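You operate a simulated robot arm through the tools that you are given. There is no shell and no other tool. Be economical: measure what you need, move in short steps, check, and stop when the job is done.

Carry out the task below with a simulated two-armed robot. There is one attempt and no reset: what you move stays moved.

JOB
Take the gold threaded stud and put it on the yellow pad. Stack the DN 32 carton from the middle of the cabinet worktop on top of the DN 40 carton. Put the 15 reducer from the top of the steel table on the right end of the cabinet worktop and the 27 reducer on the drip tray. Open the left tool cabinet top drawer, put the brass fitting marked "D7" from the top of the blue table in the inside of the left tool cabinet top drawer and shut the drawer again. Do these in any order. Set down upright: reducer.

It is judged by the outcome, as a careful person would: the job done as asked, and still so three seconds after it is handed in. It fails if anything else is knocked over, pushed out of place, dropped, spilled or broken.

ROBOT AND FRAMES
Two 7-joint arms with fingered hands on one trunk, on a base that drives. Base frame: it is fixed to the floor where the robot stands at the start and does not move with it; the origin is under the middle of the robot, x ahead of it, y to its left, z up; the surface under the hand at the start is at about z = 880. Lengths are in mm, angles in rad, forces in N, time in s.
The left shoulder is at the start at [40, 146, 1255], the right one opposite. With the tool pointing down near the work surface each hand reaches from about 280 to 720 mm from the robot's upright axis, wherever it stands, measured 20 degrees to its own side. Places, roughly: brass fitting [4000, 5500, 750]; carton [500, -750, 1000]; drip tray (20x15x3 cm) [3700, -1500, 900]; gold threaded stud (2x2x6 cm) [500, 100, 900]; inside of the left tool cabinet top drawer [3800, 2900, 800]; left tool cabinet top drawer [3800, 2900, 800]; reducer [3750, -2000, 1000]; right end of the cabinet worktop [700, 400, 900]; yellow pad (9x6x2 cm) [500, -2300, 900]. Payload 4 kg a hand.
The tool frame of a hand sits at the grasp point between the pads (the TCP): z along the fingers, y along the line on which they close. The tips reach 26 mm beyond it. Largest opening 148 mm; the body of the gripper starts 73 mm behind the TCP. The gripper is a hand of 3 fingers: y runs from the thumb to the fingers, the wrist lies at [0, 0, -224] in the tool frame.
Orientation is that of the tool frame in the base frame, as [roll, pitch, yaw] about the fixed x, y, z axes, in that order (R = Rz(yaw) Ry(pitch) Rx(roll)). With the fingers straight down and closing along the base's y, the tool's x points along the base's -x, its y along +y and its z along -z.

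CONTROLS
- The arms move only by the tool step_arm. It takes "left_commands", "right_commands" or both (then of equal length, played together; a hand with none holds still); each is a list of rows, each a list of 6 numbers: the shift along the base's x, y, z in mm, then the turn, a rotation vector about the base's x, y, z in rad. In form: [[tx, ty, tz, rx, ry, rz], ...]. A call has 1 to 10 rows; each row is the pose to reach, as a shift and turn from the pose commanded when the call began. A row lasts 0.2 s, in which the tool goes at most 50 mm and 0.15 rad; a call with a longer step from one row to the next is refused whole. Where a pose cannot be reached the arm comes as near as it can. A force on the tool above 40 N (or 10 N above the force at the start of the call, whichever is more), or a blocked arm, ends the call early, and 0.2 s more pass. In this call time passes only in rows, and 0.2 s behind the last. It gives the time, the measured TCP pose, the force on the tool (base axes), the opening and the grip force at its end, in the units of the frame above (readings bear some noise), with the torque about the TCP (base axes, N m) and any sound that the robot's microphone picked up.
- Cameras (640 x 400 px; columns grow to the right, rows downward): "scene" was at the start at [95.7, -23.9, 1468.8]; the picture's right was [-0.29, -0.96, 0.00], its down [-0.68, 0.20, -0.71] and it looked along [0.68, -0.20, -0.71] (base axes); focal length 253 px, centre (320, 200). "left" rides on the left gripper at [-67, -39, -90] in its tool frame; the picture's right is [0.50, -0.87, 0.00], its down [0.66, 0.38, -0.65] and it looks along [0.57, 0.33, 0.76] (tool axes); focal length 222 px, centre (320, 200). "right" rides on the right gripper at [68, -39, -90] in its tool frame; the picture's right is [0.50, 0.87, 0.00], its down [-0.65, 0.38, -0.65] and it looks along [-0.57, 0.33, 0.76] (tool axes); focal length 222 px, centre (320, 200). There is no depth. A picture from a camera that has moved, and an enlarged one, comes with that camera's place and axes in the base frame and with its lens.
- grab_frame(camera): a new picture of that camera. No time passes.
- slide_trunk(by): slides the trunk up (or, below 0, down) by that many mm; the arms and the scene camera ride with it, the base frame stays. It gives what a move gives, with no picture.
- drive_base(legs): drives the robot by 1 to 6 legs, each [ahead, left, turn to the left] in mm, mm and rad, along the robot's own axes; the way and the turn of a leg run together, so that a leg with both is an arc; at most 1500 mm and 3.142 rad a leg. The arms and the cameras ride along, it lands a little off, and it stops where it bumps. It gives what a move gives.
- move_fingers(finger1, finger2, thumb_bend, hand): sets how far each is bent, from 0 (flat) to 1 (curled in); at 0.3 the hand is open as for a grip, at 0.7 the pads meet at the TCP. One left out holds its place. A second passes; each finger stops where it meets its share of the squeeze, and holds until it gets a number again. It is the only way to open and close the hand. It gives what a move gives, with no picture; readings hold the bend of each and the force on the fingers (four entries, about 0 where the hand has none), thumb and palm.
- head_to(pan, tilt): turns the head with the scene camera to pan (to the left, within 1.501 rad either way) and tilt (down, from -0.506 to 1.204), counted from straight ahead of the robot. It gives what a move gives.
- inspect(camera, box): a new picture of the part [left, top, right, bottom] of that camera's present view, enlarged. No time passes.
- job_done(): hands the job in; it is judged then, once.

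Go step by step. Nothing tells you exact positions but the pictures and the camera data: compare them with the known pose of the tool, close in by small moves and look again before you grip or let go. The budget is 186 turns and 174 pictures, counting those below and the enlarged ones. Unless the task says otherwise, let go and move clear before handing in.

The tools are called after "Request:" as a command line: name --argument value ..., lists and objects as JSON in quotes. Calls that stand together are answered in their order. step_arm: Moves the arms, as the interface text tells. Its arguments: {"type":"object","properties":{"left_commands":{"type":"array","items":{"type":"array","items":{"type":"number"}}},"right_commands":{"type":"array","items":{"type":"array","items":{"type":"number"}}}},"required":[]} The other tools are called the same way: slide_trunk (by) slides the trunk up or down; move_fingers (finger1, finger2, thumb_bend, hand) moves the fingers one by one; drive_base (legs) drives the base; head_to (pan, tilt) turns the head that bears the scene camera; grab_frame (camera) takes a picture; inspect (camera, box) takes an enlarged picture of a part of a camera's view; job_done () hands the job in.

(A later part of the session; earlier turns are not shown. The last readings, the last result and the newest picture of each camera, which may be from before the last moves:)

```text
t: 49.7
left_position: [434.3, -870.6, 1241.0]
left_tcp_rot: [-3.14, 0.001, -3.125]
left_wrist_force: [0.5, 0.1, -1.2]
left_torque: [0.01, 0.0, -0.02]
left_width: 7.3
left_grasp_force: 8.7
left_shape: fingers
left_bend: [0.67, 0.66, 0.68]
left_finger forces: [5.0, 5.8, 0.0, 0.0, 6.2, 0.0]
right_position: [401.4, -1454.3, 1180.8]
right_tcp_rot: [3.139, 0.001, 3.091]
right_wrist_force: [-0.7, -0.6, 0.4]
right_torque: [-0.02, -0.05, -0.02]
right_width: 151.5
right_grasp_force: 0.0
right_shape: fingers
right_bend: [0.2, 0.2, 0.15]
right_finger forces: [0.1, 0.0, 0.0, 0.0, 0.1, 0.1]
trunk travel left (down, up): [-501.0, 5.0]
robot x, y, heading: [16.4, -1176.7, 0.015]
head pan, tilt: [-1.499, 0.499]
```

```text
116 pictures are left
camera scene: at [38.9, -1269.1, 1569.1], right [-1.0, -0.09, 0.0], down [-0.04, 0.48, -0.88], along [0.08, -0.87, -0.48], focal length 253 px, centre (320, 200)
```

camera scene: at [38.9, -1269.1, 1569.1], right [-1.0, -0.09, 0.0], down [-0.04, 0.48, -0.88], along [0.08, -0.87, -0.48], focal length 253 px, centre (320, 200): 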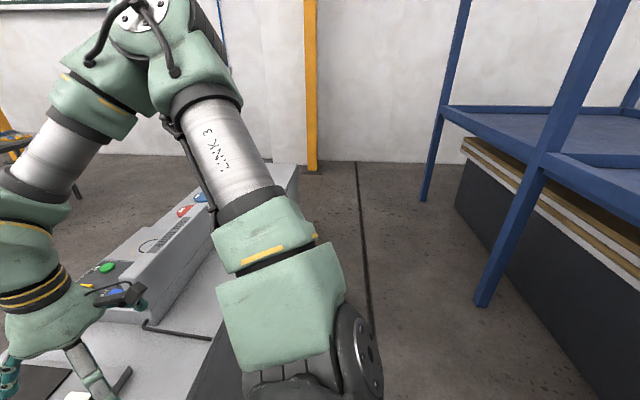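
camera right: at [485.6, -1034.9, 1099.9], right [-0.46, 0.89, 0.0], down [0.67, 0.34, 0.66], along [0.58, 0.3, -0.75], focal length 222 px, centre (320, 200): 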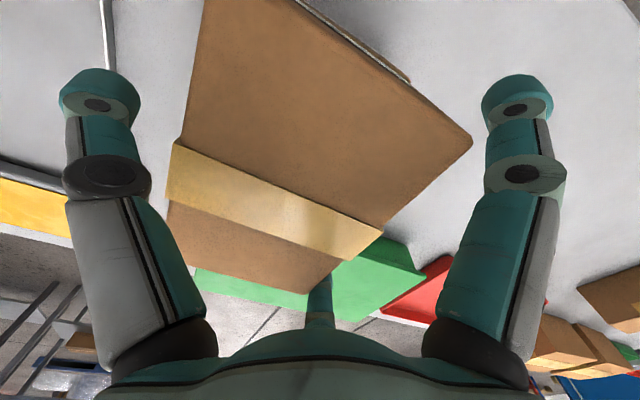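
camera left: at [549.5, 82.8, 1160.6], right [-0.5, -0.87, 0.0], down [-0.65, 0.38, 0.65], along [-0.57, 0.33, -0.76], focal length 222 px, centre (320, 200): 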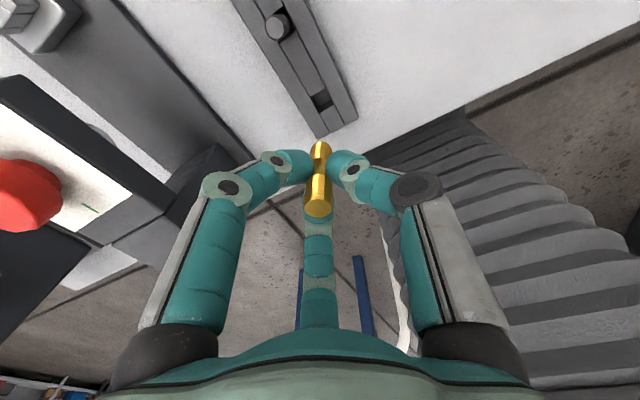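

The lane is free. Driving right to bring the yellow pad in front of the left arm.

Request:
head_to --pan 0.1 --tilt 0.85

Request:
drive_base --legs '[[-20, -1190, -0.016]]'

Request:
grab_frame --camera "scene"

Request:
grab_frame --camera "left"

```text
t: 51.4
left_position: [434.5, -871.1, 1240.4]
left_tcp_rot: [-3.141, -0.002, -3.124]
left_wrist_force: [0.5, -0.1, -0.4]
left_torque: [0.01, -0.02, 0.01]
left_width: 7.3
left_grasp_force: 8.0
left_shape: fingers
left_bend: [0.67, 0.66, 0.68]
left_finger forces: [5.0, 5.8, 0.1, 0.0, 6.1, 0.0]
right_position: [401.1, -1453.2, 1181.9]
right_tcp_rot: [3.136, 0.002, 3.092]
right_wrist_force: [-0.3, 0.3, 0.2]
right_torque: [-0.02, 0.02, 0.01]
right_width: 151.4
right_grasp_force: 0.0
right_shape: fingers
right_bend: [0.2, 0.2, 0.15]
right_finger forces: [0.0, 0.1, 0.0, 0.0, 0.1, 0.0]
trunk travel left (down, up): [-501.0, 5.0]
robot x, y, heading: [8.7, -1179.7, 0.017]
head pan, tilt: [0.099, 0.85]
```

```text
t: 57.4
left_position: [436.5, -2063.5, 1242.3]
left_tcp_rot: [-3.14, -0.002, -3.116]
left_wrist_force: [-0.7, -0.6, -1.3]
left_torque: [0.0, 0.01, -0.03]
left_width: 7.7
left_grasp_force: 8.2
left_shape: fingers
left_bend: [0.67, 0.66, 0.68]
left_finger forces: [5.0, 5.8, 0.1, 0.1, 6.0, 0.1]
right_position: [410.2, -2646.3, 1181.7]
right_tcp_rot: [3.139, 0.002, 3.101]
right_wrist_force: [-0.7, -0.6, -0.5]
right_torque: [0.0, -0.01, -0.04]
right_width: 151.3
right_grasp_force: 0.1
right_shape: fingers
right_bend: [0.2, 0.2, 0.15]
right_finger forces: [0.0, 0.1, 0.0, 0.0, 0.1, 0.0]
trunk travel left (down, up): [-501.0, 5.0]
robot x, y, heading: [19.5, -2379.2, 0.028]
head pan, tilt: [0.099, 0.85]
```

```text
115 pictures are left
camera scene: at [113.4, -2365.4, 1539.0], right [0.13, -0.99, 0.0], down [-0.75, -0.1, -0.66], along [0.65, 0.08, -0.75], focal length 253 px, centre (320, 200)
```

scene: 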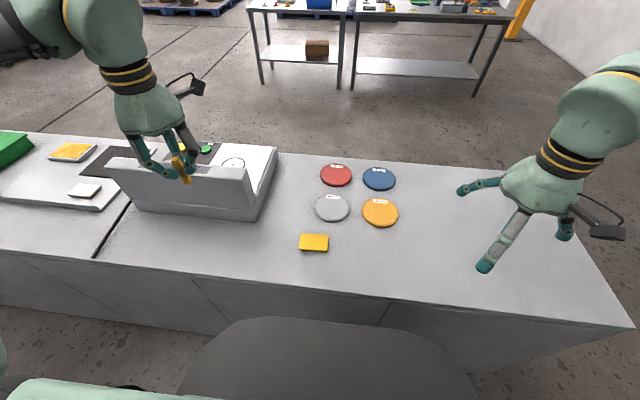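

```text
114 pictures are left
camera left: at [506.8, -2099.8, 1330.1], right [-0.48, -0.88, 0.0], down [-0.66, 0.36, 0.65], along [-0.58, 0.31, -0.76], focal length 222 px, centre (320, 200)
```

left: 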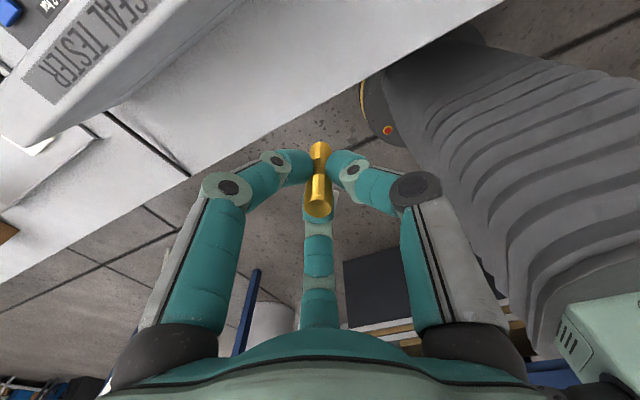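

Request:
inspect --camera "scene" --box '[270, 220, 350, 270]'

Request:
inspect --camera "scene" --box '[120, 110, 240, 200]'

```text
8.00 times, centred on (310, 245) of scene
camera zoom: at [113.4, -2365.4, 1539.0], right [0.13, -0.99, 0.0], down [-0.75, -0.1, -0.66], along [0.65, 0.08, -0.75], focal length 2023 px, centre (400, -160)
```

zoom: 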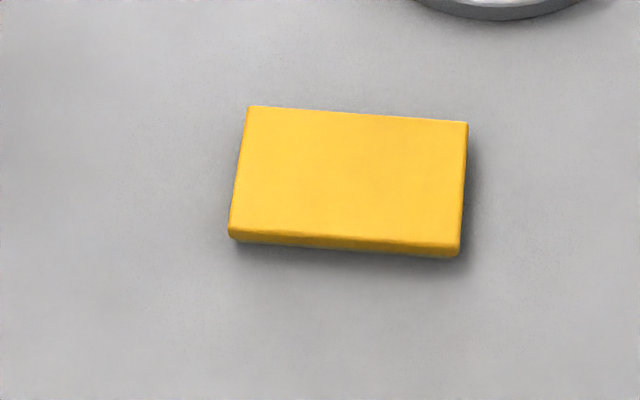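

```text
4.44 times, centred on (180, 155) of scene
camera zoom: at [113.4, -2365.4, 1539.0], right [0.13, -0.99, 0.0], down [-0.75, -0.1, -0.66], along [0.65, 0.08, -0.75], focal length 1124 px, centre (942, 400)
```

zoom: 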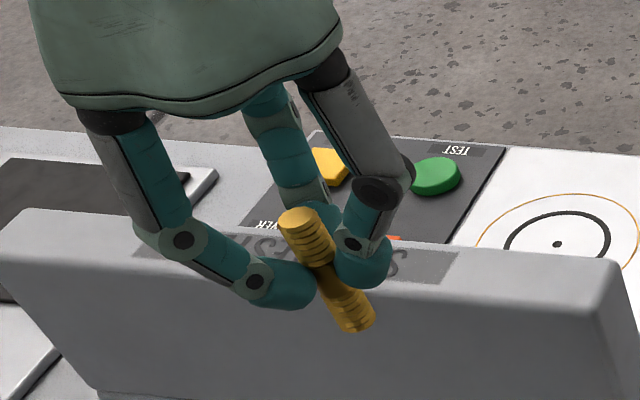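

Pad centre ≈ (501,-2301), top z≈900; the stud hangs vertically about 58 mm below the TCP. Moving above the pad.

Request:
step_arm --left_commands '[[12, -46, 0, 0, 0, 0], [24, -92, 0, 0, 0, 0], [36, -138, 0, 0, 0, 0], [48, -184, 0, 0, 0, 0], [64, -229, -5, 0, 0, 0], [64, -237, -50, 0, 0, 0], [64, -237, -98, 0, 0, 0], [64, -237, -146, 0, 0, 0], [64, -237, -194, 0, 0, 0], [64, -237, -235, 0, 0, 0]]'

Request:
inspect --camera "scene" --box '[230, 140, 390, 260]'

Request:
grab_frame --camera "left"

```text
t: 59.6
left_position: [502.3, -2303.1, 1002.2]
left_tcp_rot: [-3.14, -0.002, -3.114]
left_wrist_force: [0.6, 0.8, -0.5]
left_torque: [0.02, 0.05, 0.0]
left_width: 7.4
left_grasp_force: 8.3
left_shape: fingers
left_bend: [0.67, 0.66, 0.68]
left_finger forces: [5.0, 5.4, 0.0, 0.0, 5.9, 0.1]
right_position: [409.9, -2647.5, 1182.7]
right_tcp_rot: [3.138, 0.002, 3.101]
right_wrist_force: [-0.2, -0.3, 0.1]
right_torque: [0.03, 0.01, 0.02]
right_width: 151.7
right_grasp_force: 0.0
right_shape: fingers
right_bend: [0.2, 0.2, 0.15]
right_finger forces: [0.0, 0.0, 0.0, 0.0, 0.0, 0.0]
trunk travel left (down, up): [-501.0, 5.0]
robot x, y, heading: [14.4, -2374.5, 0.023]
head pan, tilt: [0.099, 0.85]
```

```text
3.33 times, centred on (310, 200) of scene
camera zoom: at [114.0, -2366.0, 1539.0], right [0.13, -0.99, 0.0], down [-0.75, -0.09, -0.66], along [0.65, 0.08, -0.75], focal length 843 px, centre (353, 200)
```

zoom: 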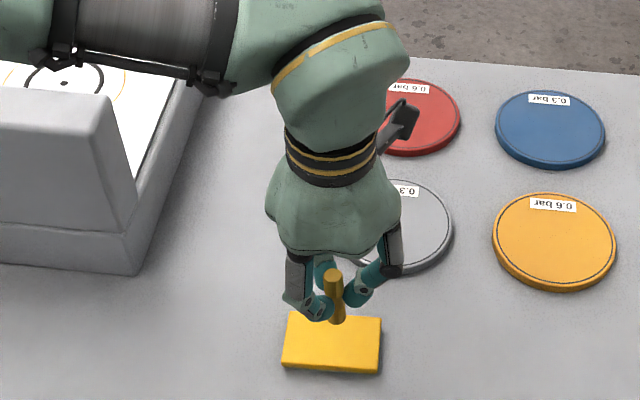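

```text
110 pictures are left
camera left: at [570.6, -2339.5, 1091.6], right [-0.48, -0.88, 0.0], down [-0.66, 0.36, 0.65], along [-0.58, 0.31, -0.76], focal length 222 px, centre (320, 200)
```

left: 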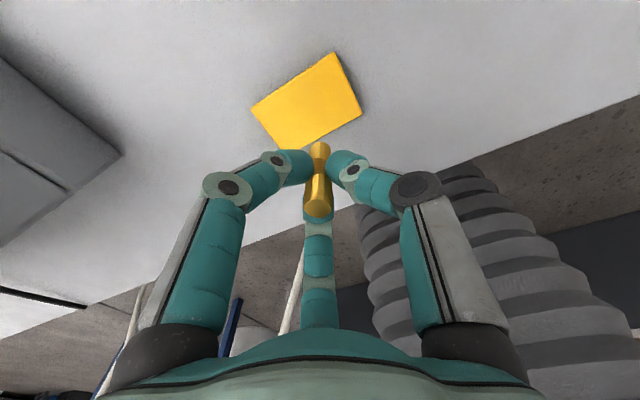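

Triangulating both views puts the pad centre at (512,-2300) and its top near z≈885. Adjusting and lowering close.

Request:
step_arm --left_commands '[[10, 3, -10, 0, 0, 0], [10, 3, -35, 0, 0, 0], [10, 3, -50, 0, 0, 0]]'

Request:
inspect --camera "scene" --box '[270, 190, 360, 260]'

Request:
inspect --camera "left" --box '[220, 60, 420, 220]'

```text
t: 60.4
left_position: [508.1, -2299.3, 954.5]
left_tcp_rot: [3.14, -0.002, -3.115]
left_wrist_force: [0.7, -0.2, -0.4]
left_torque: [0.01, -0.05, 0.02]
left_width: 7.3
left_grasp_force: 8.3
left_shape: fingers
left_bend: [0.67, 0.66, 0.68]
left_finger forces: [5.1, 5.5, 0.0, 0.1, 6.2, 0.0]
right_position: [409.5, -2648.4, 1182.1]
right_tcp_rot: [3.138, 0.002, 3.102]
right_wrist_force: [-0.3, -0.7, 0.7]
right_torque: [0.01, 0.01, 0.01]
right_width: 151.5
right_grasp_force: 0.0
right_shape: fingers
right_bend: [0.2, 0.2, 0.15]
right_finger forces: [0.0, 0.0, 0.1, 0.0, 0.0, 0.1]
trunk travel left (down, up): [-501.0, 5.0]
robot x, y, heading: [19.1, -2371.6, 0.025]
head pan, tilt: [0.099, 0.85]
```

```text
5.71 times, centred on (315, 225) of scene
camera zoom: at [113.4, -2366.8, 1539.0], right [0.13, -0.99, 0.0], down [-0.75, -0.09, -0.66], along [0.65, 0.08, -0.75], focal length 1445 px, centre (349, 57)
```

zoom: 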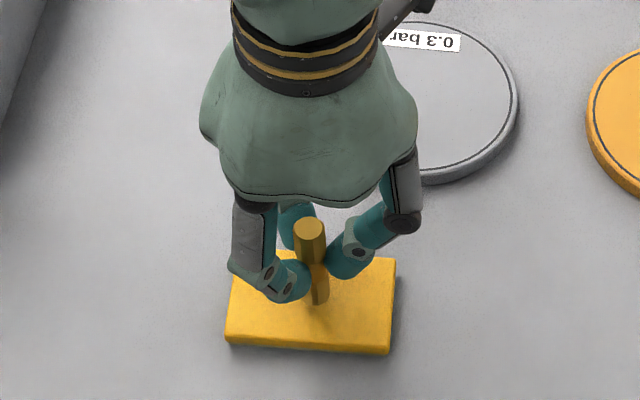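

```text
2.50 times, centred on (320, 140) of left
camera zoom: at [580.1, -2335.6, 1043.6], right [-0.48, -0.88, 0.0], down [-0.66, 0.36, 0.65], along [-0.58, 0.31, -0.76], focal length 555 px, centre (320, 350)
```

zoom: 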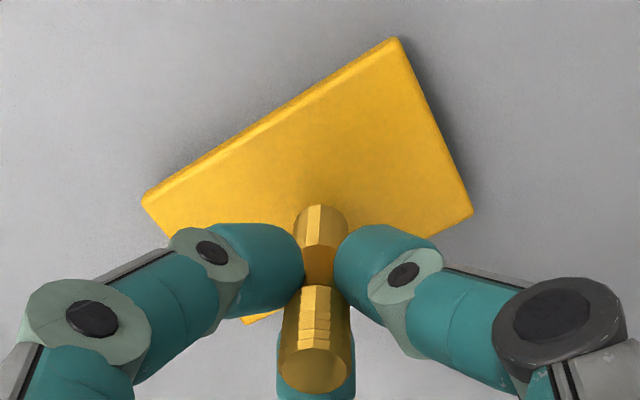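

Request:
step_arm --left_commands '[[1, 0, -5, 0, 0, 0], [2, 0, -9, 0, 0, 0]]'

Request:
inspect --camera "left" --box '[220, 60, 420, 220]'

```text
t: 61.0
left_position: [513.4, -2298.8, 946.9]
left_tcp_rot: [-3.139, 0.0, -3.115]
left_wrist_force: [0.3, -1.4, 3.4]
left_torque: [0.05, 0.01, 0.0]
left_width: 7.4
left_grasp_force: 9.4
left_shape: fingers
left_bend: [0.67, 0.66, 0.68]
left_finger forces: [5.7, 6.2, 0.1, 0.0, 6.9, 0.1]
right_position: [407.8, -2648.4, 1182.3]
right_tcp_rot: [3.138, 0.004, 3.103]
right_wrist_force: [-0.3, -0.1, -0.3]
right_torque: [0.0, 0.0, 0.0]
right_width: 151.6
right_grasp_force: 0.0
right_shape: fingers
right_bend: [0.2, 0.2, 0.15]
right_finger forces: [0.0, 0.0, 0.0, 0.0, 0.1, 0.1]
trunk travel left (down, up): [-501.0, 5.0]
robot x, y, heading: [19.4, -2376.3, 0.029]
head pan, tilt: [0.099, 0.85]
```

```text
2.50 times, centred on (320, 140) of left
camera zoom: at [582.1, -2335.4, 1036.2], right [-0.48, -0.88, 0.0], down [-0.67, 0.36, 0.65], along [-0.57, 0.31, -0.76], focal length 555 px, centre (320, 350)
```

zoom: 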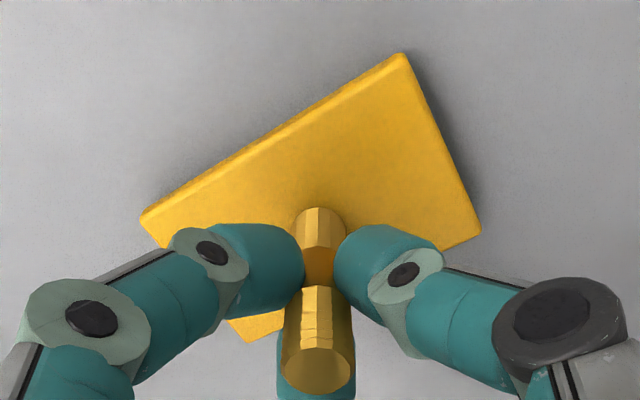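

Contact felt (≈4 N). Opening the fingers slowly.

Request:
move_fingers --hand "left" --finger1 0.62 --finger2 0.62 --thumb_bend 0.62

Request:
move_fingers --hand "left" --finger1 0.5 --finger2 0.5 --thumb_bend 0.5

Request:
move_fingers --hand "left" --finger1 0.35 --finger2 0.35 --thumb_bend 0.35

Request:
inspect --camera "left" --box '[160, 60, 480, 260]'

```text
t: 62.0
left_position: [513.1, -2298.1, 946.8]
left_tcp_rot: [-3.141, -0.002, -3.118]
left_wrist_force: [-0.4, -0.1, -0.3]
left_torque: [-0.02, 0.01, -0.01]
left_width: 22.5
left_grasp_force: 0.0
left_shape: fingers
left_bend: [0.62, 0.62, 0.62]
left_finger forces: [0.0, 0.1, 0.0, 0.1, 0.0, 0.1]
right_position: [408.8, -2648.0, 1182.8]
right_tcp_rot: [3.139, 0.001, 3.102]
right_wrist_force: [0.5, -0.3, -0.1]
right_torque: [-0.05, -0.01, -0.02]
right_width: 151.7
right_grasp_force: 0.2
right_shape: fingers
right_bend: [0.2, 0.2, 0.15]
right_finger forces: [0.1, 0.0, 0.1, 0.0, 0.1, 0.1]
trunk travel left (down, up): [-501.0, 5.0]
robot x, y, heading: [19.1, -2374.7, 0.022]
head pan, tilt: [0.099, 0.85]
```

```text
t: 63.0
left_position: [512.5, -2297.6, 945.7]
left_tcp_rot: [-3.141, -0.002, -3.117]
left_wrist_force: [0.0, -0.1, -0.1]
left_torque: [-0.03, 0.0, -0.07]
left_width: 61.6
left_grasp_force: 0.0
left_shape: fingers
left_bend: [0.5, 0.5, 0.5]
left_finger forces: [0.0, 0.0, 0.0, 0.0, 0.1, 0.0]
right_position: [408.3, -2646.8, 1182.4]
right_tcp_rot: [3.138, 0.001, 3.101]
right_wrist_force: [0.6, 0.1, -0.1]
right_torque: [-0.01, -0.05, -0.03]
right_width: 151.7
right_grasp_force: 0.0
right_shape: fingers
right_bend: [0.2, 0.2, 0.15]
right_finger forces: [0.1, 0.0, 0.1, 0.0, 0.0, 0.0]
trunk travel left (down, up): [-501.0, 5.0]
robot x, y, heading: [19.4, -2376.4, 0.022]
head pan, tilt: [0.099, 0.85]
```

```text
t: 64.0
left_position: [511.4, -2298.4, 945.8]
left_tcp_rot: [-3.141, -0.001, -3.115]
left_wrist_force: [-0.4, 0.1, 0.1]
left_torque: [-0.01, -0.01, -0.02]
left_width: 111.0
left_grasp_force: 0.0
left_shape: fingers
left_bend: [0.35, 0.35, 0.35]
left_finger forces: [0.1, 0.0, 0.0, 0.0, 0.0, 0.0]
right_position: [409.1, -2648.5, 1182.7]
right_tcp_rot: [3.139, 0.002, 3.102]
right_wrist_force: [0.4, -0.5, 0.1]
right_torque: [0.0, -0.02, -0.02]
right_width: 151.7
right_grasp_force: 0.1
right_shape: fingers
right_bend: [0.2, 0.2, 0.15]
right_finger forces: [0.1, 0.0, 0.1, 0.0, 0.1, 0.1]
trunk travel left (down, up): [-501.0, 5.0]
robot x, y, heading: [19.5, -2377.1, 0.023]
head pan, tilt: [0.099, 0.85]
```

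```text
2.00 times, centred on (320, 160) of left
camera zoom: at [582.3, -2334.9, 1035.4], right [-0.48, -0.88, 0.0], down [-0.66, 0.36, 0.65], along [-0.58, 0.31, -0.76], focal length 444 px, centre (320, 280)
```

zoom: 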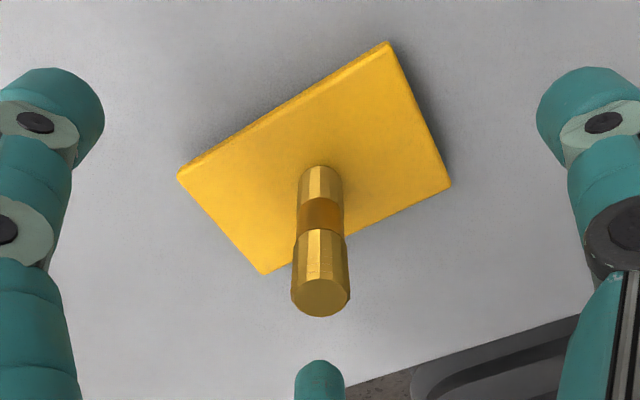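

The stud stands on the pad. Raising clear, then driving around the right end of the worktop (end at y≈-3090) to the steel tables.

Request:
step_arm --left_commands '[[0, 0, 40, 0, 0, 0], [0, 0, 85, 0, 0, 0], [0, 0, 130, 0, 0, 0], [0, 10, 178, 0, 0, 0], [-25, 35, 210, 0, 0, 0], [-60, 60, 230, 0, 0, 0], [-95, 90, 240, 0, 0, 0]]'

Request:
inspect --camera "scene" --box '[230, 140, 390, 260]'

Request:
drive_base --legs '[[-40, -1320, -0.02]]'

Request:
head_to --pan 0.3 --tilt 0.4

Request:
grab_frame --camera "scene"

```text
t: 65.6
left_position: [415.6, -2207.6, 1187.1]
left_tcp_rot: [-3.138, 0.0, -3.115]
left_wrist_force: [0.4, 0.3, 0.4]
left_torque: [-0.04, -0.03, -0.01]
left_width: 111.0
left_grasp_force: 0.0
left_shape: fingers
left_bend: [0.35, 0.35, 0.35]
left_finger forces: [0.0, 0.1, 0.0, 0.0, 0.0, 0.0]
right_position: [408.3, -2646.2, 1182.5]
right_tcp_rot: [3.14, 0.003, 3.103]
right_wrist_force: [0.0, 0.2, 0.0]
right_torque: [-0.04, -0.03, -0.01]
right_width: 151.5
right_grasp_force: 0.2
right_shape: fingers
right_bend: [0.2, 0.2, 0.15]
right_finger forces: [0.0, 0.0, 0.1, 0.0, 0.0, 0.0]
trunk travel left (down, up): [-501.0, 5.0]
robot x, y, heading: [17.3, -2373.0, 0.025]
head pan, tilt: [0.099, 0.85]
```

```text
3.33 times, centred on (310, 200) of scene
camera zoom: at [111.7, -2364.8, 1539.1], right [0.13, -0.99, 0.0], down [-0.74, -0.1, -0.66], along [0.66, 0.08, -0.75], focal length 843 px, centre (353, 200)
```

zoom: 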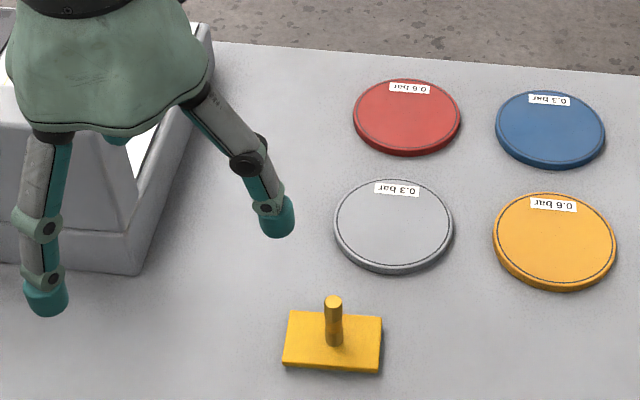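

```text
t: 72.4
left_position: [421.7, -3548.9, 1186.4]
left_tcp_rot: [-3.14, -0.002, -3.095]
left_wrist_force: [-0.1, -0.2, -0.3]
left_torque: [0.0, 0.0, -0.02]
left_width: 110.6
left_grasp_force: 0.1
left_shape: fingers
left_bend: [0.35, 0.35, 0.35]
left_finger forces: [0.0, 0.0, 0.1, 0.0, 0.0, 0.1]
right_position: [421.9, -3986.8, 1182.1]
right_tcp_rot: [3.139, 0.003, 3.122]
right_wrist_force: [-0.4, -0.7, -0.3]
right_torque: [0.06, 0.03, -0.02]
right_width: 151.5
right_grasp_force: 0.0
right_shape: fingers
right_bend: [0.2, 0.2, 0.15]
right_finger forces: [0.0, 0.1, 0.0, 0.0, 0.0, 0.0]
trunk travel left (down, up): [-501.0, 5.0]
robot x, y, heading: [24.3, -3722.3, 0.049]
head pan, tilt: [0.099, 0.85]
```

```text
t: 73.3
left_position: [420.2, -3550.2, 1186.3]
left_tcp_rot: [-3.141, -0.002, -3.095]
left_wrist_force: [0.4, -0.2, -0.6]
left_torque: [0.01, -0.02, 0.03]
left_width: 111.1
left_grasp_force: 0.1
left_shape: fingers
left_bend: [0.35, 0.35, 0.35]
left_finger forces: [0.0, 0.1, 0.0, 0.0, 0.0, 0.0]
right_position: [422.7, -3987.4, 1180.8]
right_tcp_rot: [3.139, 0.001, 3.123]
right_wrist_force: [-0.4, -0.5, -0.7]
right_torque: [-0.02, -0.01, -0.02]
right_width: 151.3
right_grasp_force: 0.0
right_shape: fingers
right_bend: [0.2, 0.2, 0.15]
right_finger forces: [0.0, 0.1, 0.1, 0.0, 0.0, 0.1]
trunk travel left (down, up): [-501.0, 5.0]
robot x, y, heading: [26.0, -3726.5, 0.051]
head pan, tilt: [0.3, 0.4]
```

```text
104 pictures are left
camera scene: at [131.2, -3693.0, 1578.1], right [0.34, -0.94, 0.0], down [-0.37, -0.13, -0.92], along [0.87, 0.31, -0.39], focal length 253 px, centre (320, 200)
```

scene: 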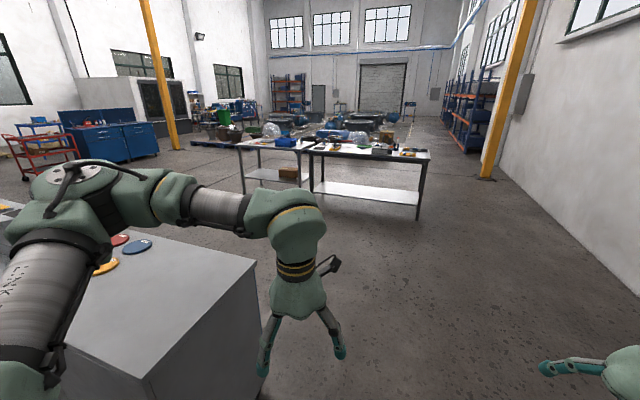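

The way is clear. Straightening and driving ahead past the worktop end.

Request:
drive_base --legs '[[0, 0, -0.05], [1450, 0, 0], [450, 0, 0]]'

Request:
head_to --pan 0.7 --tilt 0.4

Request:
grab_frame --camera "scene"

```text
t: 83.3
left_position: [2356.5, -3570.1, 1188.4]
left_tcp_rot: [3.14, -0.001, -3.135]
left_wrist_force: [-0.1, 0.7, 0.0]
left_torque: [-0.01, 0.0, 0.0]
left_width: 110.9
left_grasp_force: 0.1
left_shape: fingers
left_bend: [0.35, 0.35, 0.35]
left_finger forces: [0.1, 0.0, 0.1, 0.1, 0.0, 0.0]
right_position: [2341.4, -4008.5, 1182.6]
right_tcp_rot: [3.139, 0.004, 3.081]
right_wrist_force: [-0.7, -0.1, 0.8]
right_torque: [-0.01, 0.01, 0.01]
right_width: 151.4
right_grasp_force: 0.1
right_shape: fingers
right_bend: [0.2, 0.2, 0.15]
right_finger forces: [0.1, 0.1, 0.1, 0.0, 0.0, 0.0]
trunk travel left (down, up): [-501.0, 5.0]
robot x, y, heading: [1955.4, -3726.5, 0.007]
head pan, tilt: [0.3, 0.4]
```

```text
t: 84.2
left_position: [2359.0, -3570.1, 1187.3]
left_tcp_rot: [-3.14, -0.002, -3.136]
left_wrist_force: [0.5, 0.0, 0.6]
left_torque: [0.0, 0.03, -0.02]
left_width: 110.9
left_grasp_force: 0.1
left_shape: fingers
left_bend: [0.35, 0.35, 0.35]
left_finger forces: [0.0, 0.0, 0.0, 0.0, 0.1, 0.1]
right_position: [2343.5, -4007.9, 1181.5]
right_tcp_rot: [3.137, 0.001, 3.082]
right_wrist_force: [0.3, -0.1, 0.2]
right_torque: [-0.03, -0.01, -0.01]
right_width: 151.3
right_grasp_force: 0.1
right_shape: fingers
right_bend: [0.2, 0.2, 0.15]
right_finger forces: [0.1, 0.0, 0.0, 0.1, 0.0, 0.1]
trunk travel left (down, up): [-501.0, 5.0]
robot x, y, heading: [1961.0, -3728.9, 0.006]
head pan, tilt: [0.7, 0.4]
```

```text
103 pictures are left
camera scene: at [2046.3, -3669.6, 1578.1], right [0.65, -0.76, 0.0], down [-0.3, -0.25, -0.92], along [0.7, 0.6, -0.39], focal length 253 px, centre (320, 200)
```

scene: 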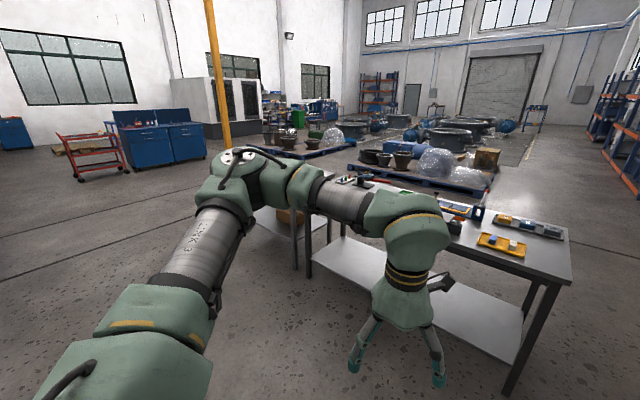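

Driving left along the tables to face the left steel table.

Request:
drive_base --legs '[[0, 1000, 0], [0, 980, 0]]'

Request:
head_to --pan 0.0 --tilt 0.4

Request:
grab_frame --camera "scene"

```text
t: 94.0
left_position: [2379.1, -1612.6, 1186.9]
left_tcp_rot: [-3.141, -0.002, 3.121]
left_wrist_force: [0.5, -0.2, 0.2]
left_torque: [0.01, 0.02, 0.0]
left_width: 111.0
left_grasp_force: 0.1
left_shape: fingers
left_bend: [0.35, 0.35, 0.35]
left_finger forces: [0.1, 0.1, 0.0, 0.1, 0.0, 0.1]
right_position: [2350.7, -2050.2, 1181.4]
right_tcp_rot: [3.137, 0.002, 3.055]
right_wrist_force: [-0.7, -0.5, 0.2]
right_torque: [0.0, 0.01, 0.01]
right_width: 151.5
right_grasp_force: 0.2
right_shape: fingers
right_bend: [0.2, 0.2, 0.15]
right_finger forces: [0.1, 0.0, 0.0, 0.0, 0.0, 0.0]
trunk travel left (down, up): [-501.0, 5.0]
robot x, y, heading: [1973.6, -1761.3, -0.024]
head pan, tilt: [0.7, 0.4]
```

```text
t: 95.1
left_position: [2378.2, -1610.2, 1185.6]
left_tcp_rot: [3.141, -0.002, 3.119]
left_wrist_force: [-0.9, 0.1, 0.4]
left_torque: [0.01, 0.02, -0.03]
left_width: 110.8
left_grasp_force: 0.0
left_shape: fingers
left_bend: [0.35, 0.35, 0.35]
left_finger forces: [0.1, 0.0, 0.0, 0.0, 0.0, 0.0]
right_position: [2351.3, -2049.0, 1181.7]
right_tcp_rot: [3.138, 0.002, 3.054]
right_wrist_force: [0.0, -0.4, -0.2]
right_torque: [0.02, 0.01, -0.01]
right_width: 151.5
right_grasp_force: 0.1
right_shape: fingers
right_bend: [0.2, 0.2, 0.15]
right_finger forces: [0.1, 0.0, 0.1, 0.1, 0.0, 0.1]
trunk travel left (down, up): [-501.0, 5.0]
robot x, y, heading: [1970.5, -1759.5, -0.024]
head pan, tilt: [0.0, 0.4]
```

```text
102 pictures are left
camera scene: at [2083.3, -1762.2, 1578.2], right [-0.02, -1.0, 0.0], down [-0.39, 0.01, -0.92], along [0.92, -0.02, -0.39], focal length 253 px, centre (320, 200)
```

scene: 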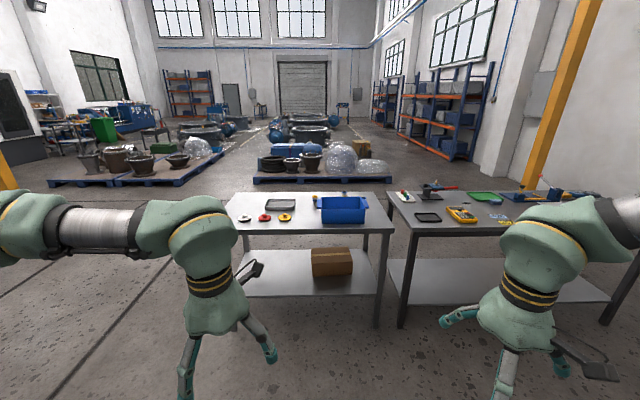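

Request:
inspect --camera "scene" --box '[220, 180, 400, 290]'

Request:
inspect --camera "scene" --box '[380, 170, 580, 250]'

```text
3.56 times, centred on (310, 235) of scene
camera zoom: at [2083.3, -1762.2, 1578.2], right [-0.02, -1.0, 0.0], down [-0.39, 0.01, -0.92], along [0.92, -0.02, -0.39], focal length 899 px, centre (356, 76)
```

zoom: 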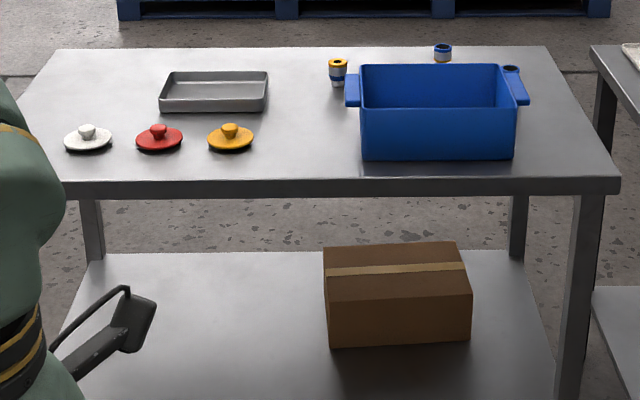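

```text
3.20 times, centred on (480, 210) of scene
camera zoom: at [2083.3, -1762.2, 1578.2], right [-0.02, -1.0, 0.0], down [-0.39, 0.01, -0.92], along [0.92, -0.02, -0.39], focal length 809 px, centre (-192, 168)
```

zoom: 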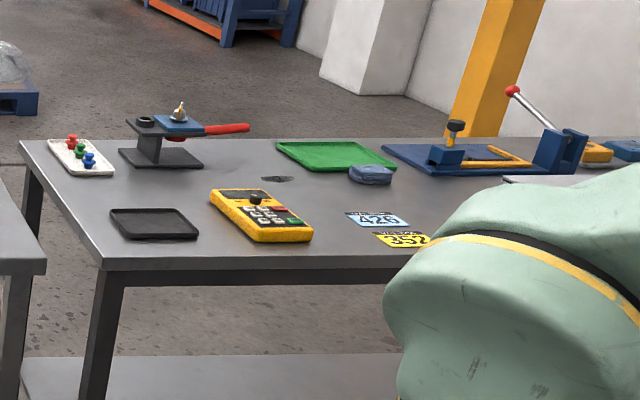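

The reducers stand at the back of the left steel table behind a blue bin, too far from this side. I'll go around the table's left end to work from behind it.

Request:
drive_base --legs '[[0, 0, 0.024], [0, 1200, 0], [1350, 0, 0], [1350, 0, 0]]'

Request:
head_to --pan -1.3 --tilt 0.4

Request:
grab_frame --camera "scene"

```text
t: 114.4
left_position: [5076.4, -305.6, 1186.7]
left_tcp_rot: [-3.141, 0.0, -3.095]
left_wrist_force: [0.1, 0.0, 0.4]
left_torque: [-0.02, 0.01, 0.03]
left_width: 110.7
left_grasp_force: 0.0
left_shape: fingers
left_bend: [0.35, 0.35, 0.35]
left_finger forces: [0.0, 0.1, 0.0, 0.0, 0.0, 0.0]
right_position: [5076.4, -743.6, 1183.1]
right_tcp_rot: [3.139, 0.003, 3.123]
right_wrist_force: [-1.1, -0.1, -0.2]
right_torque: [0.01, -0.01, 0.0]
right_width: 151.5
right_grasp_force: 0.0
right_shape: fingers
right_bend: [0.2, 0.2, 0.15]
right_finger forces: [0.0, 0.1, 0.1, 0.1, 0.0, 0.1]
trunk travel left (down, up): [-501.0, 5.0]
robot x, y, heading: [4681.6, -479.7, 0.049]
head pan, tilt: [0.0, 0.4]
```

```text
t: 115.9
left_position: [5076.6, -304.3, 1186.7]
left_tcp_rot: [3.14, -0.002, -3.094]
left_wrist_force: [-0.6, 0.1, -0.3]
left_torque: [0.0, 0.0, -0.02]
left_width: 110.9
left_grasp_force: 0.1
left_shape: fingers
left_bend: [0.35, 0.35, 0.35]
left_finger forces: [0.0, 0.1, 0.1, 0.0, 0.1, 0.0]
right_position: [5078.2, -743.9, 1181.7]
right_tcp_rot: [3.138, 0.001, 3.124]
right_wrist_force: [-1.1, 0.0, -0.2]
right_torque: [-0.01, 0.0, 0.0]
right_width: 151.2
right_grasp_force: 0.0
right_shape: fingers
right_bend: [0.2, 0.2, 0.15]
right_finger forces: [0.0, 0.0, 0.1, 0.1, 0.1, 0.0]
trunk travel left (down, up): [-501.0, 5.0]
robot x, y, heading: [4679.3, -482.4, 0.043]
head pan, tilt: [-1.3, 0.4]
```

```text
99 pictures are left
camera scene: at [4727.9, -568.2, 1578.2], right [-0.95, -0.31, 0.0], down [-0.12, 0.37, -0.92], along [0.29, -0.88, -0.39], focal length 253 px, centre (320, 200)
```

scene: 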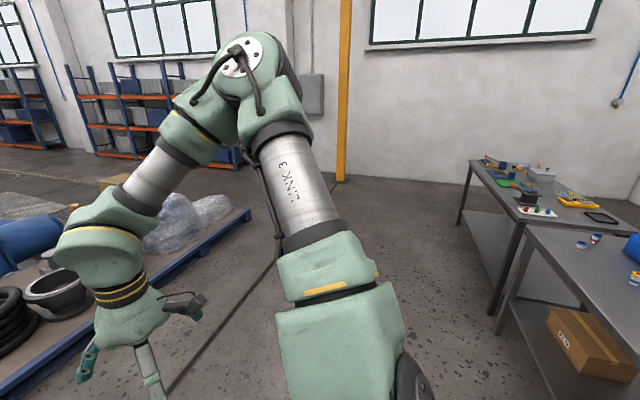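

Plenty of room behind the table. Turning around to face the table's back side and shifting along it.

Request:
drive_base --legs '[[0, 0, 3.097], [0, 1330, 0]]'

Request:
head_to --pan 0.0 --tilt 0.65

Request:
grab_frame --camera "scene"

```text
t: 129.9
left_position: [4284.4, -1998.2, 1188.0]
left_tcp_rot: [-3.141, 0.0, 0.008]
left_wrist_force: [0.4, -1.2, 0.0]
left_torque: [0.02, 0.02, 0.01]
left_width: 110.9
left_grasp_force: 0.1
left_shape: fingers
left_bend: [0.35, 0.35, 0.35]
left_finger forces: [0.0, 0.0, 0.0, 0.0, 0.0, 0.0]
right_position: [4299.8, -1559.1, 1182.9]
right_tcp_rot: [3.136, 0.002, -0.056]
right_wrist_force: [-0.2, -0.3, 0.0]
right_torque: [-0.03, -0.04, 0.01]
right_width: 151.6
right_grasp_force: 0.0
right_shape: fingers
right_bend: [0.2, 0.2, 0.15]
right_finger forces: [0.0, 0.0, 0.0, 0.1, 0.0, 0.1]
trunk travel left (down, up): [-501.0, 5.0]
robot x, y, heading: [4690.5, -1837.0, -3.133]
head pan, tilt: [-1.3, 0.4]
```

```text
t: 131.4
left_position: [4285.3, -1997.3, 1187.4]
left_tcp_rot: [-3.141, -0.001, 0.01]
left_wrist_force: [0.6, 0.0, -0.5]
left_torque: [0.02, 0.0, 0.0]
left_width: 110.8
left_grasp_force: 0.2
left_shape: fingers
left_bend: [0.35, 0.35, 0.35]
left_finger forces: [0.0, 0.1, 0.0, 0.0, 0.0, 0.0]
right_position: [4301.1, -1559.7, 1182.0]
right_tcp_rot: [3.138, 0.001, -0.057]
right_wrist_force: [-0.2, -0.1, 0.2]
right_torque: [0.01, 0.02, -0.02]
right_width: 151.7
right_grasp_force: 0.1
right_shape: fingers
right_bend: [0.2, 0.2, 0.15]
right_finger forces: [0.1, 0.0, 0.1, 0.1, 0.1, 0.0]
trunk travel left (down, up): [-501.0, 5.0]
robot x, y, heading: [4688.6, -1840.0, -3.135]
head pan, tilt: [0.0, 0.649]
```

```text
98 pictures are left
camera scene: at [4576.8, -1839.6, 1555.7], right [-0.01, 1.0, 0.0], down [0.6, 0.0, -0.8], along [-0.8, -0.01, -0.6], focal length 253 px, centre (320, 200)
```

scene: 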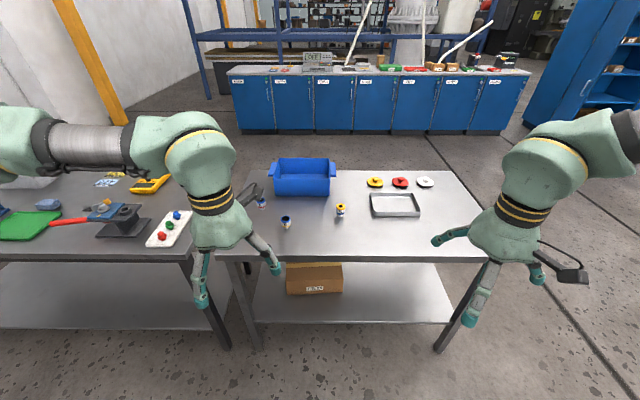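

This view also confirms the cabinet worktop's front faces this side, so its "right end" is the +y end. Now a close look at the reducers.

Request:
inspect --camera "scene" --box '[230, 150, 390, 250]'

Request:
inspect --camera "scene" --box '[330, 165, 450, 240]'

Request:
inspect --camera "scene" --box '[220, 40, 540, 140]'

```text
4.00 times, centred on (310, 200) of scene
camera zoom: at [4576.8, -1839.6, 1555.7], right [-0.01, 1.0, 0.0], down [0.6, 0.0, -0.8], along [-0.8, -0.01, -0.6], focal length 1012 px, centre (360, 200)
```

zoom: 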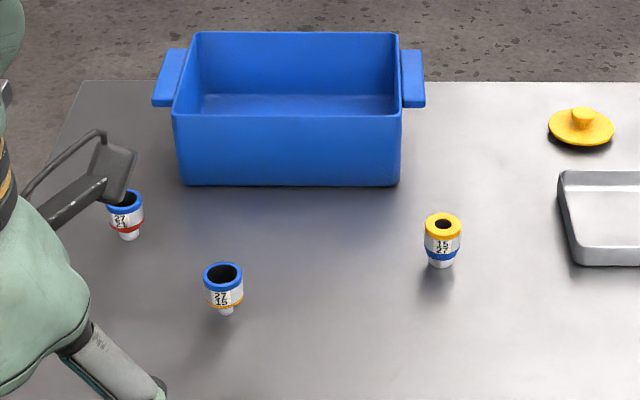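

```text
5.33 times, centred on (390, 202) of scene
camera zoom: at [4576.8, -1839.6, 1555.7], right [-0.01, 1.0, 0.0], down [0.6, 0.0, -0.8], along [-0.8, -0.01, -0.6], focal length 1349 px, centre (-53, 187)
```

zoom: 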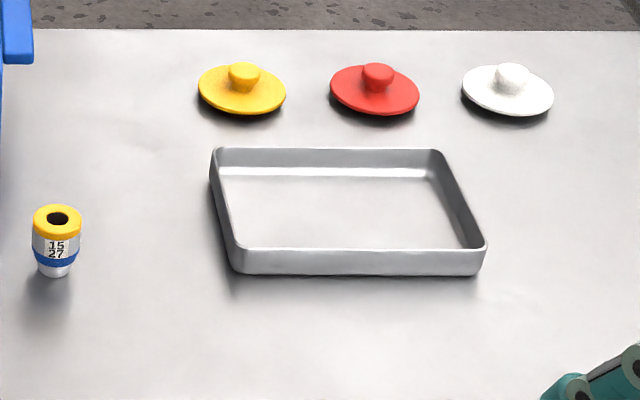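

```text
2.00 times, centred on (380, 90) of scene
camera zoom: at [4576.8, -1839.6, 1555.7], right [-0.01, 1.0, 0.0], down [0.6, 0.0, -0.8], along [-0.8, -0.01, -0.6], focal length 506 px, centre (200, 420)
```

zoom: 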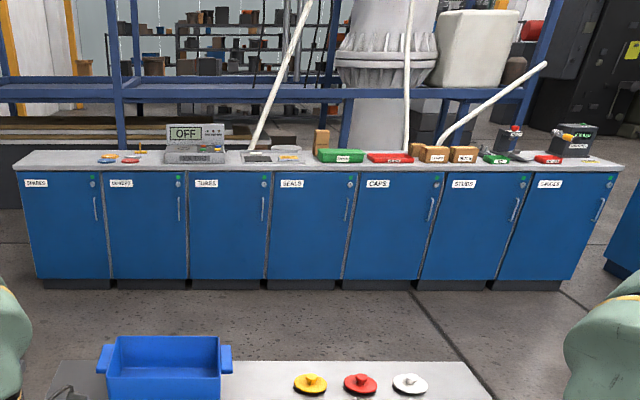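

Three reducers are on the table (z≈848). I'll drive closer to read their labels properly.

Request:
drive_base --legs '[[320, 0, -0.006]]'

Request:
head_to --pan 0.0 --tilt 1.0

Request:
grab_frame --camera "scene"

```text
t: 133.5
left_position: [3960.7, -1997.9, 1187.2]
left_tcp_rot: [3.14, 0.001, 0.003]
left_wrist_force: [0.8, 0.1, 0.9]
left_torque: [0.02, 0.02, 0.01]
left_width: 111.1
left_grasp_force: 0.1
left_shape: fingers
left_bend: [0.35, 0.35, 0.35]
left_finger forces: [0.0, 0.0, 0.0, 0.1, 0.1, 0.1]
right_position: [3979.4, -1559.3, 1183.5]
right_tcp_rot: [3.138, 0.005, -0.062]
right_wrist_force: [-0.6, 0.4, -0.4]
right_torque: [-0.02, 0.0, 0.0]
right_width: 151.5
right_grasp_force: 0.1
right_shape: fingers
right_bend: [0.2, 0.2, 0.15]
right_finger forces: [0.0, 0.1, 0.0, 0.1, 0.0, 0.1]
trunk travel left (down, up): [-501.0, 5.0]
robot x, y, heading: [4360.6, -1839.2, -3.136]
head pan, tilt: [0.0, 0.649]
```

```text
t: 134.4
left_position: [3956.8, -1997.9, 1185.8]
left_tcp_rot: [3.141, -0.002, 0.003]
left_wrist_force: [-0.3, -0.2, 1.1]
left_torque: [0.01, -0.03, -0.01]
left_width: 110.8
left_grasp_force: 0.0
left_shape: fingers
left_bend: [0.35, 0.35, 0.35]
left_finger forces: [0.0, 0.1, 0.0, 0.0, 0.0, 0.1]
right_position: [3975.0, -1560.1, 1181.1]
right_tcp_rot: [3.137, 0.002, -0.063]
right_wrist_force: [0.9, -0.6, -0.7]
right_torque: [-0.01, 0.01, -0.01]
right_width: 151.6
right_grasp_force: 0.0
right_shape: fingers
right_bend: [0.2, 0.2, 0.15]
right_finger forces: [0.0, 0.1, 0.0, 0.0, 0.0, 0.0]
trunk travel left (down, up): [-501.0, 5.0]
robot x, y, heading: [4358.7, -1839.2, -3.14]
head pan, tilt: [0.0, 1.0]
```

```text
94 pictures are left
camera scene: at [4266.7, -1840.7, 1527.9], right [0.0, 1.0, 0.0], down [0.84, 0.0, -0.54], along [-0.54, 0.0, -0.84], focal length 253 px, centre (320, 200)
```

scene: 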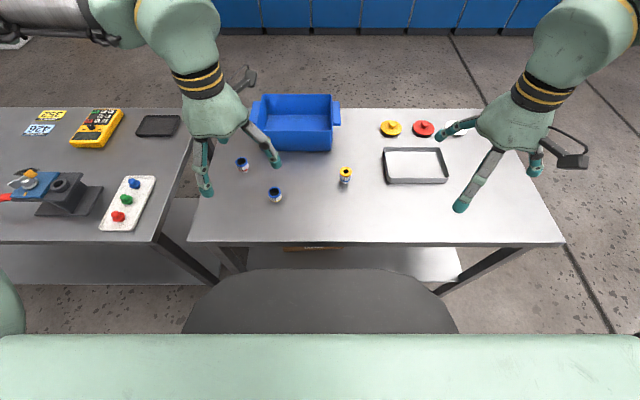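

Request:
inspect --camera "scene" --box '[230, 150, 290, 210]'

Request:
inspect --camera "scene" --box '[325, 155, 365, 195]'

```text
6.67 times, centred on (260, 180) of scene
camera zoom: at [4266.7, -1840.7, 1527.9], right [0.0, 1.0, 0.0], down [0.84, 0.0, -0.54], along [-0.54, 0.0, -0.84], focal length 1686 px, centre (720, 333)
```

zoom: 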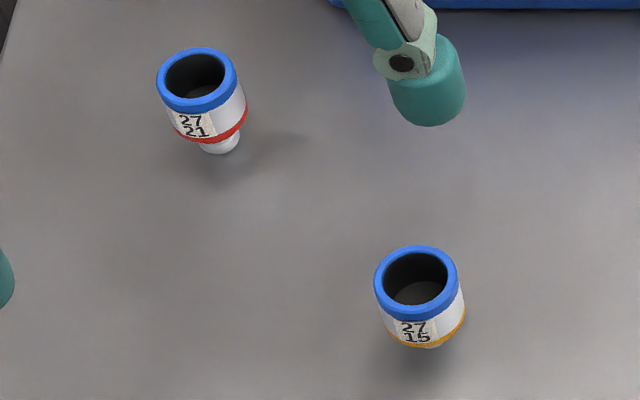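

```text
10.00 times, centred on (345, 175) of scene
camera zoom: at [4266.7, -1840.7, 1527.9], right [0.0, 1.0, 0.0], down [0.84, 0.0, -0.54], along [-0.54, 0.0, -0.84], focal length 2529 px, centre (70, 450)
```

zoom: 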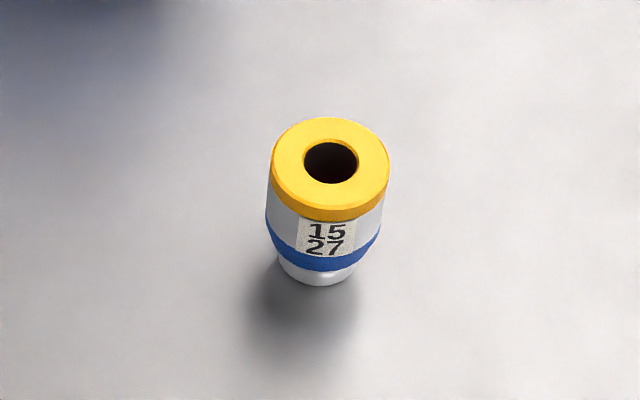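

Request:
inspect --camera "scene" --box '[262, 182, 288, 206]'

Request:
inspect --camera "scene" --box '[335, 163, 357, 187]'

```text
16.00 times, centred on (275, 194) of scene
camera zoom: at [4266.7, -1840.7, 1527.9], right [0.0, 1.0, 0.0], down [0.84, 0.0, -0.54], along [-0.54, 0.0, -0.84], focal length 4047 px, centre (1040, 296)
```

zoom: 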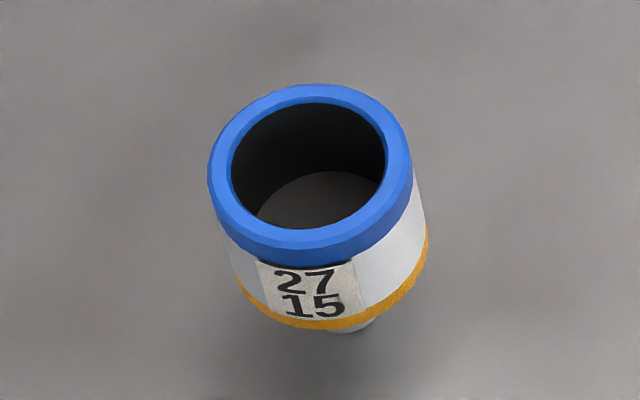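

```text
16.00 times, centred on (346, 175) of scene
camera zoom: at [4266.7, -1840.7, 1527.9], right [0.0, 1.0, 0.0], down [0.84, 0.0, -0.54], along [-0.54, 0.0, -0.84], focal length 4047 px, centre (-96, 600)
```

zoom: 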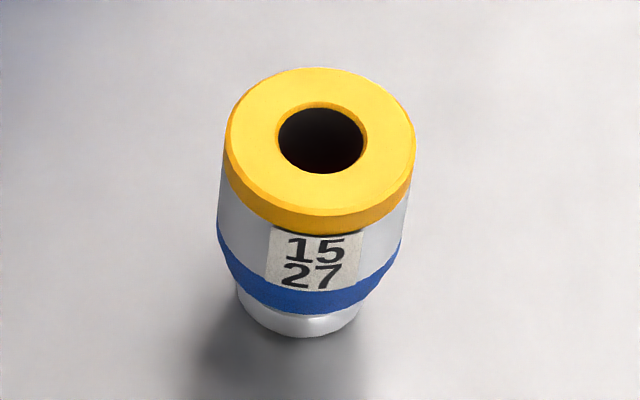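

I read them as inlet over outlet: A 27/21, B 27/15, C 15/27. Only the outlet number is unique to each, so the "15" reducer is B and the "27" reducer is C. I'll start with B using the left hand.

Request:
step_arm --left_commands '[[-32, 3, -30, 0, 0, 0], [-64, 6, -60, 0, 0, 0], [-96, 9, -90, 0, 0, 0], [-120, 11, -130, 0, 0, 0], [-132, 12, -170, 0, 0, 0], [-132, 12, -205, 0, 0, 0]]'

Request:
grab_frame --camera "left"

Request:
inspect --camera "scene" --box '[200, 110, 380, 230]'

```text
t: 135.8
left_position: [3827.3, -1983.9, 981.7]
left_tcp_rot: [-3.14, -0.002, 0.0]
left_wrist_force: [1.0, 1.2, -0.5]
left_torque: [0.0, -0.03, 0.0]
left_width: 110.8
left_grasp_force: 0.1
left_shape: fingers
left_bend: [0.35, 0.35, 0.35]
left_finger forces: [0.1, 0.1, 0.1, 0.0, 0.0, 0.0]
right_position: [3975.1, -1558.9, 1183.2]
right_tcp_rot: [3.138, 0.002, -0.063]
right_wrist_force: [0.4, 0.0, -0.6]
right_torque: [0.0, 0.0, 0.01]
right_width: 151.6
right_grasp_force: 0.0
right_shape: fingers
right_bend: [0.2, 0.2, 0.15]
right_finger forces: [0.1, 0.0, 0.0, 0.1, 0.1, 0.0]
trunk travel left (down, up): [-501.0, 5.0]
robot x, y, heading: [4361.3, -1839.8, -3.138]
head pan, tilt: [0.0, 1.0]
```

```text
89 pictures are left
camera left: at [3761.1, -1944.8, 1071.2], right [0.5, 0.87, 0.0], down [0.66, -0.38, 0.65], along [0.57, -0.33, -0.76], focal length 222 px, centre (320, 200)
```

left: 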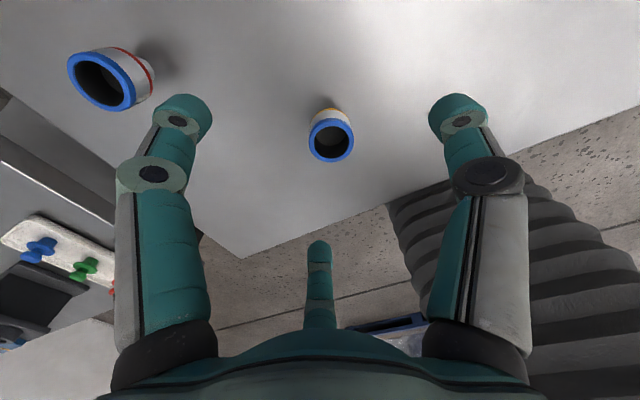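

```text
3.33 times, centred on (290, 170) of scene
camera zoom: at [4267.5, -1840.9, 1527.9], right [0.0, 1.0, 0.0], down [0.84, 0.0, -0.54], along [-0.54, 0.0, -0.84], focal length 843 px, centre (420, 300)
```

zoom: 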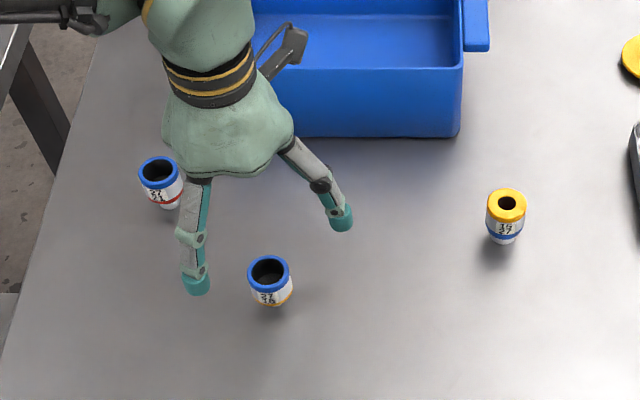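

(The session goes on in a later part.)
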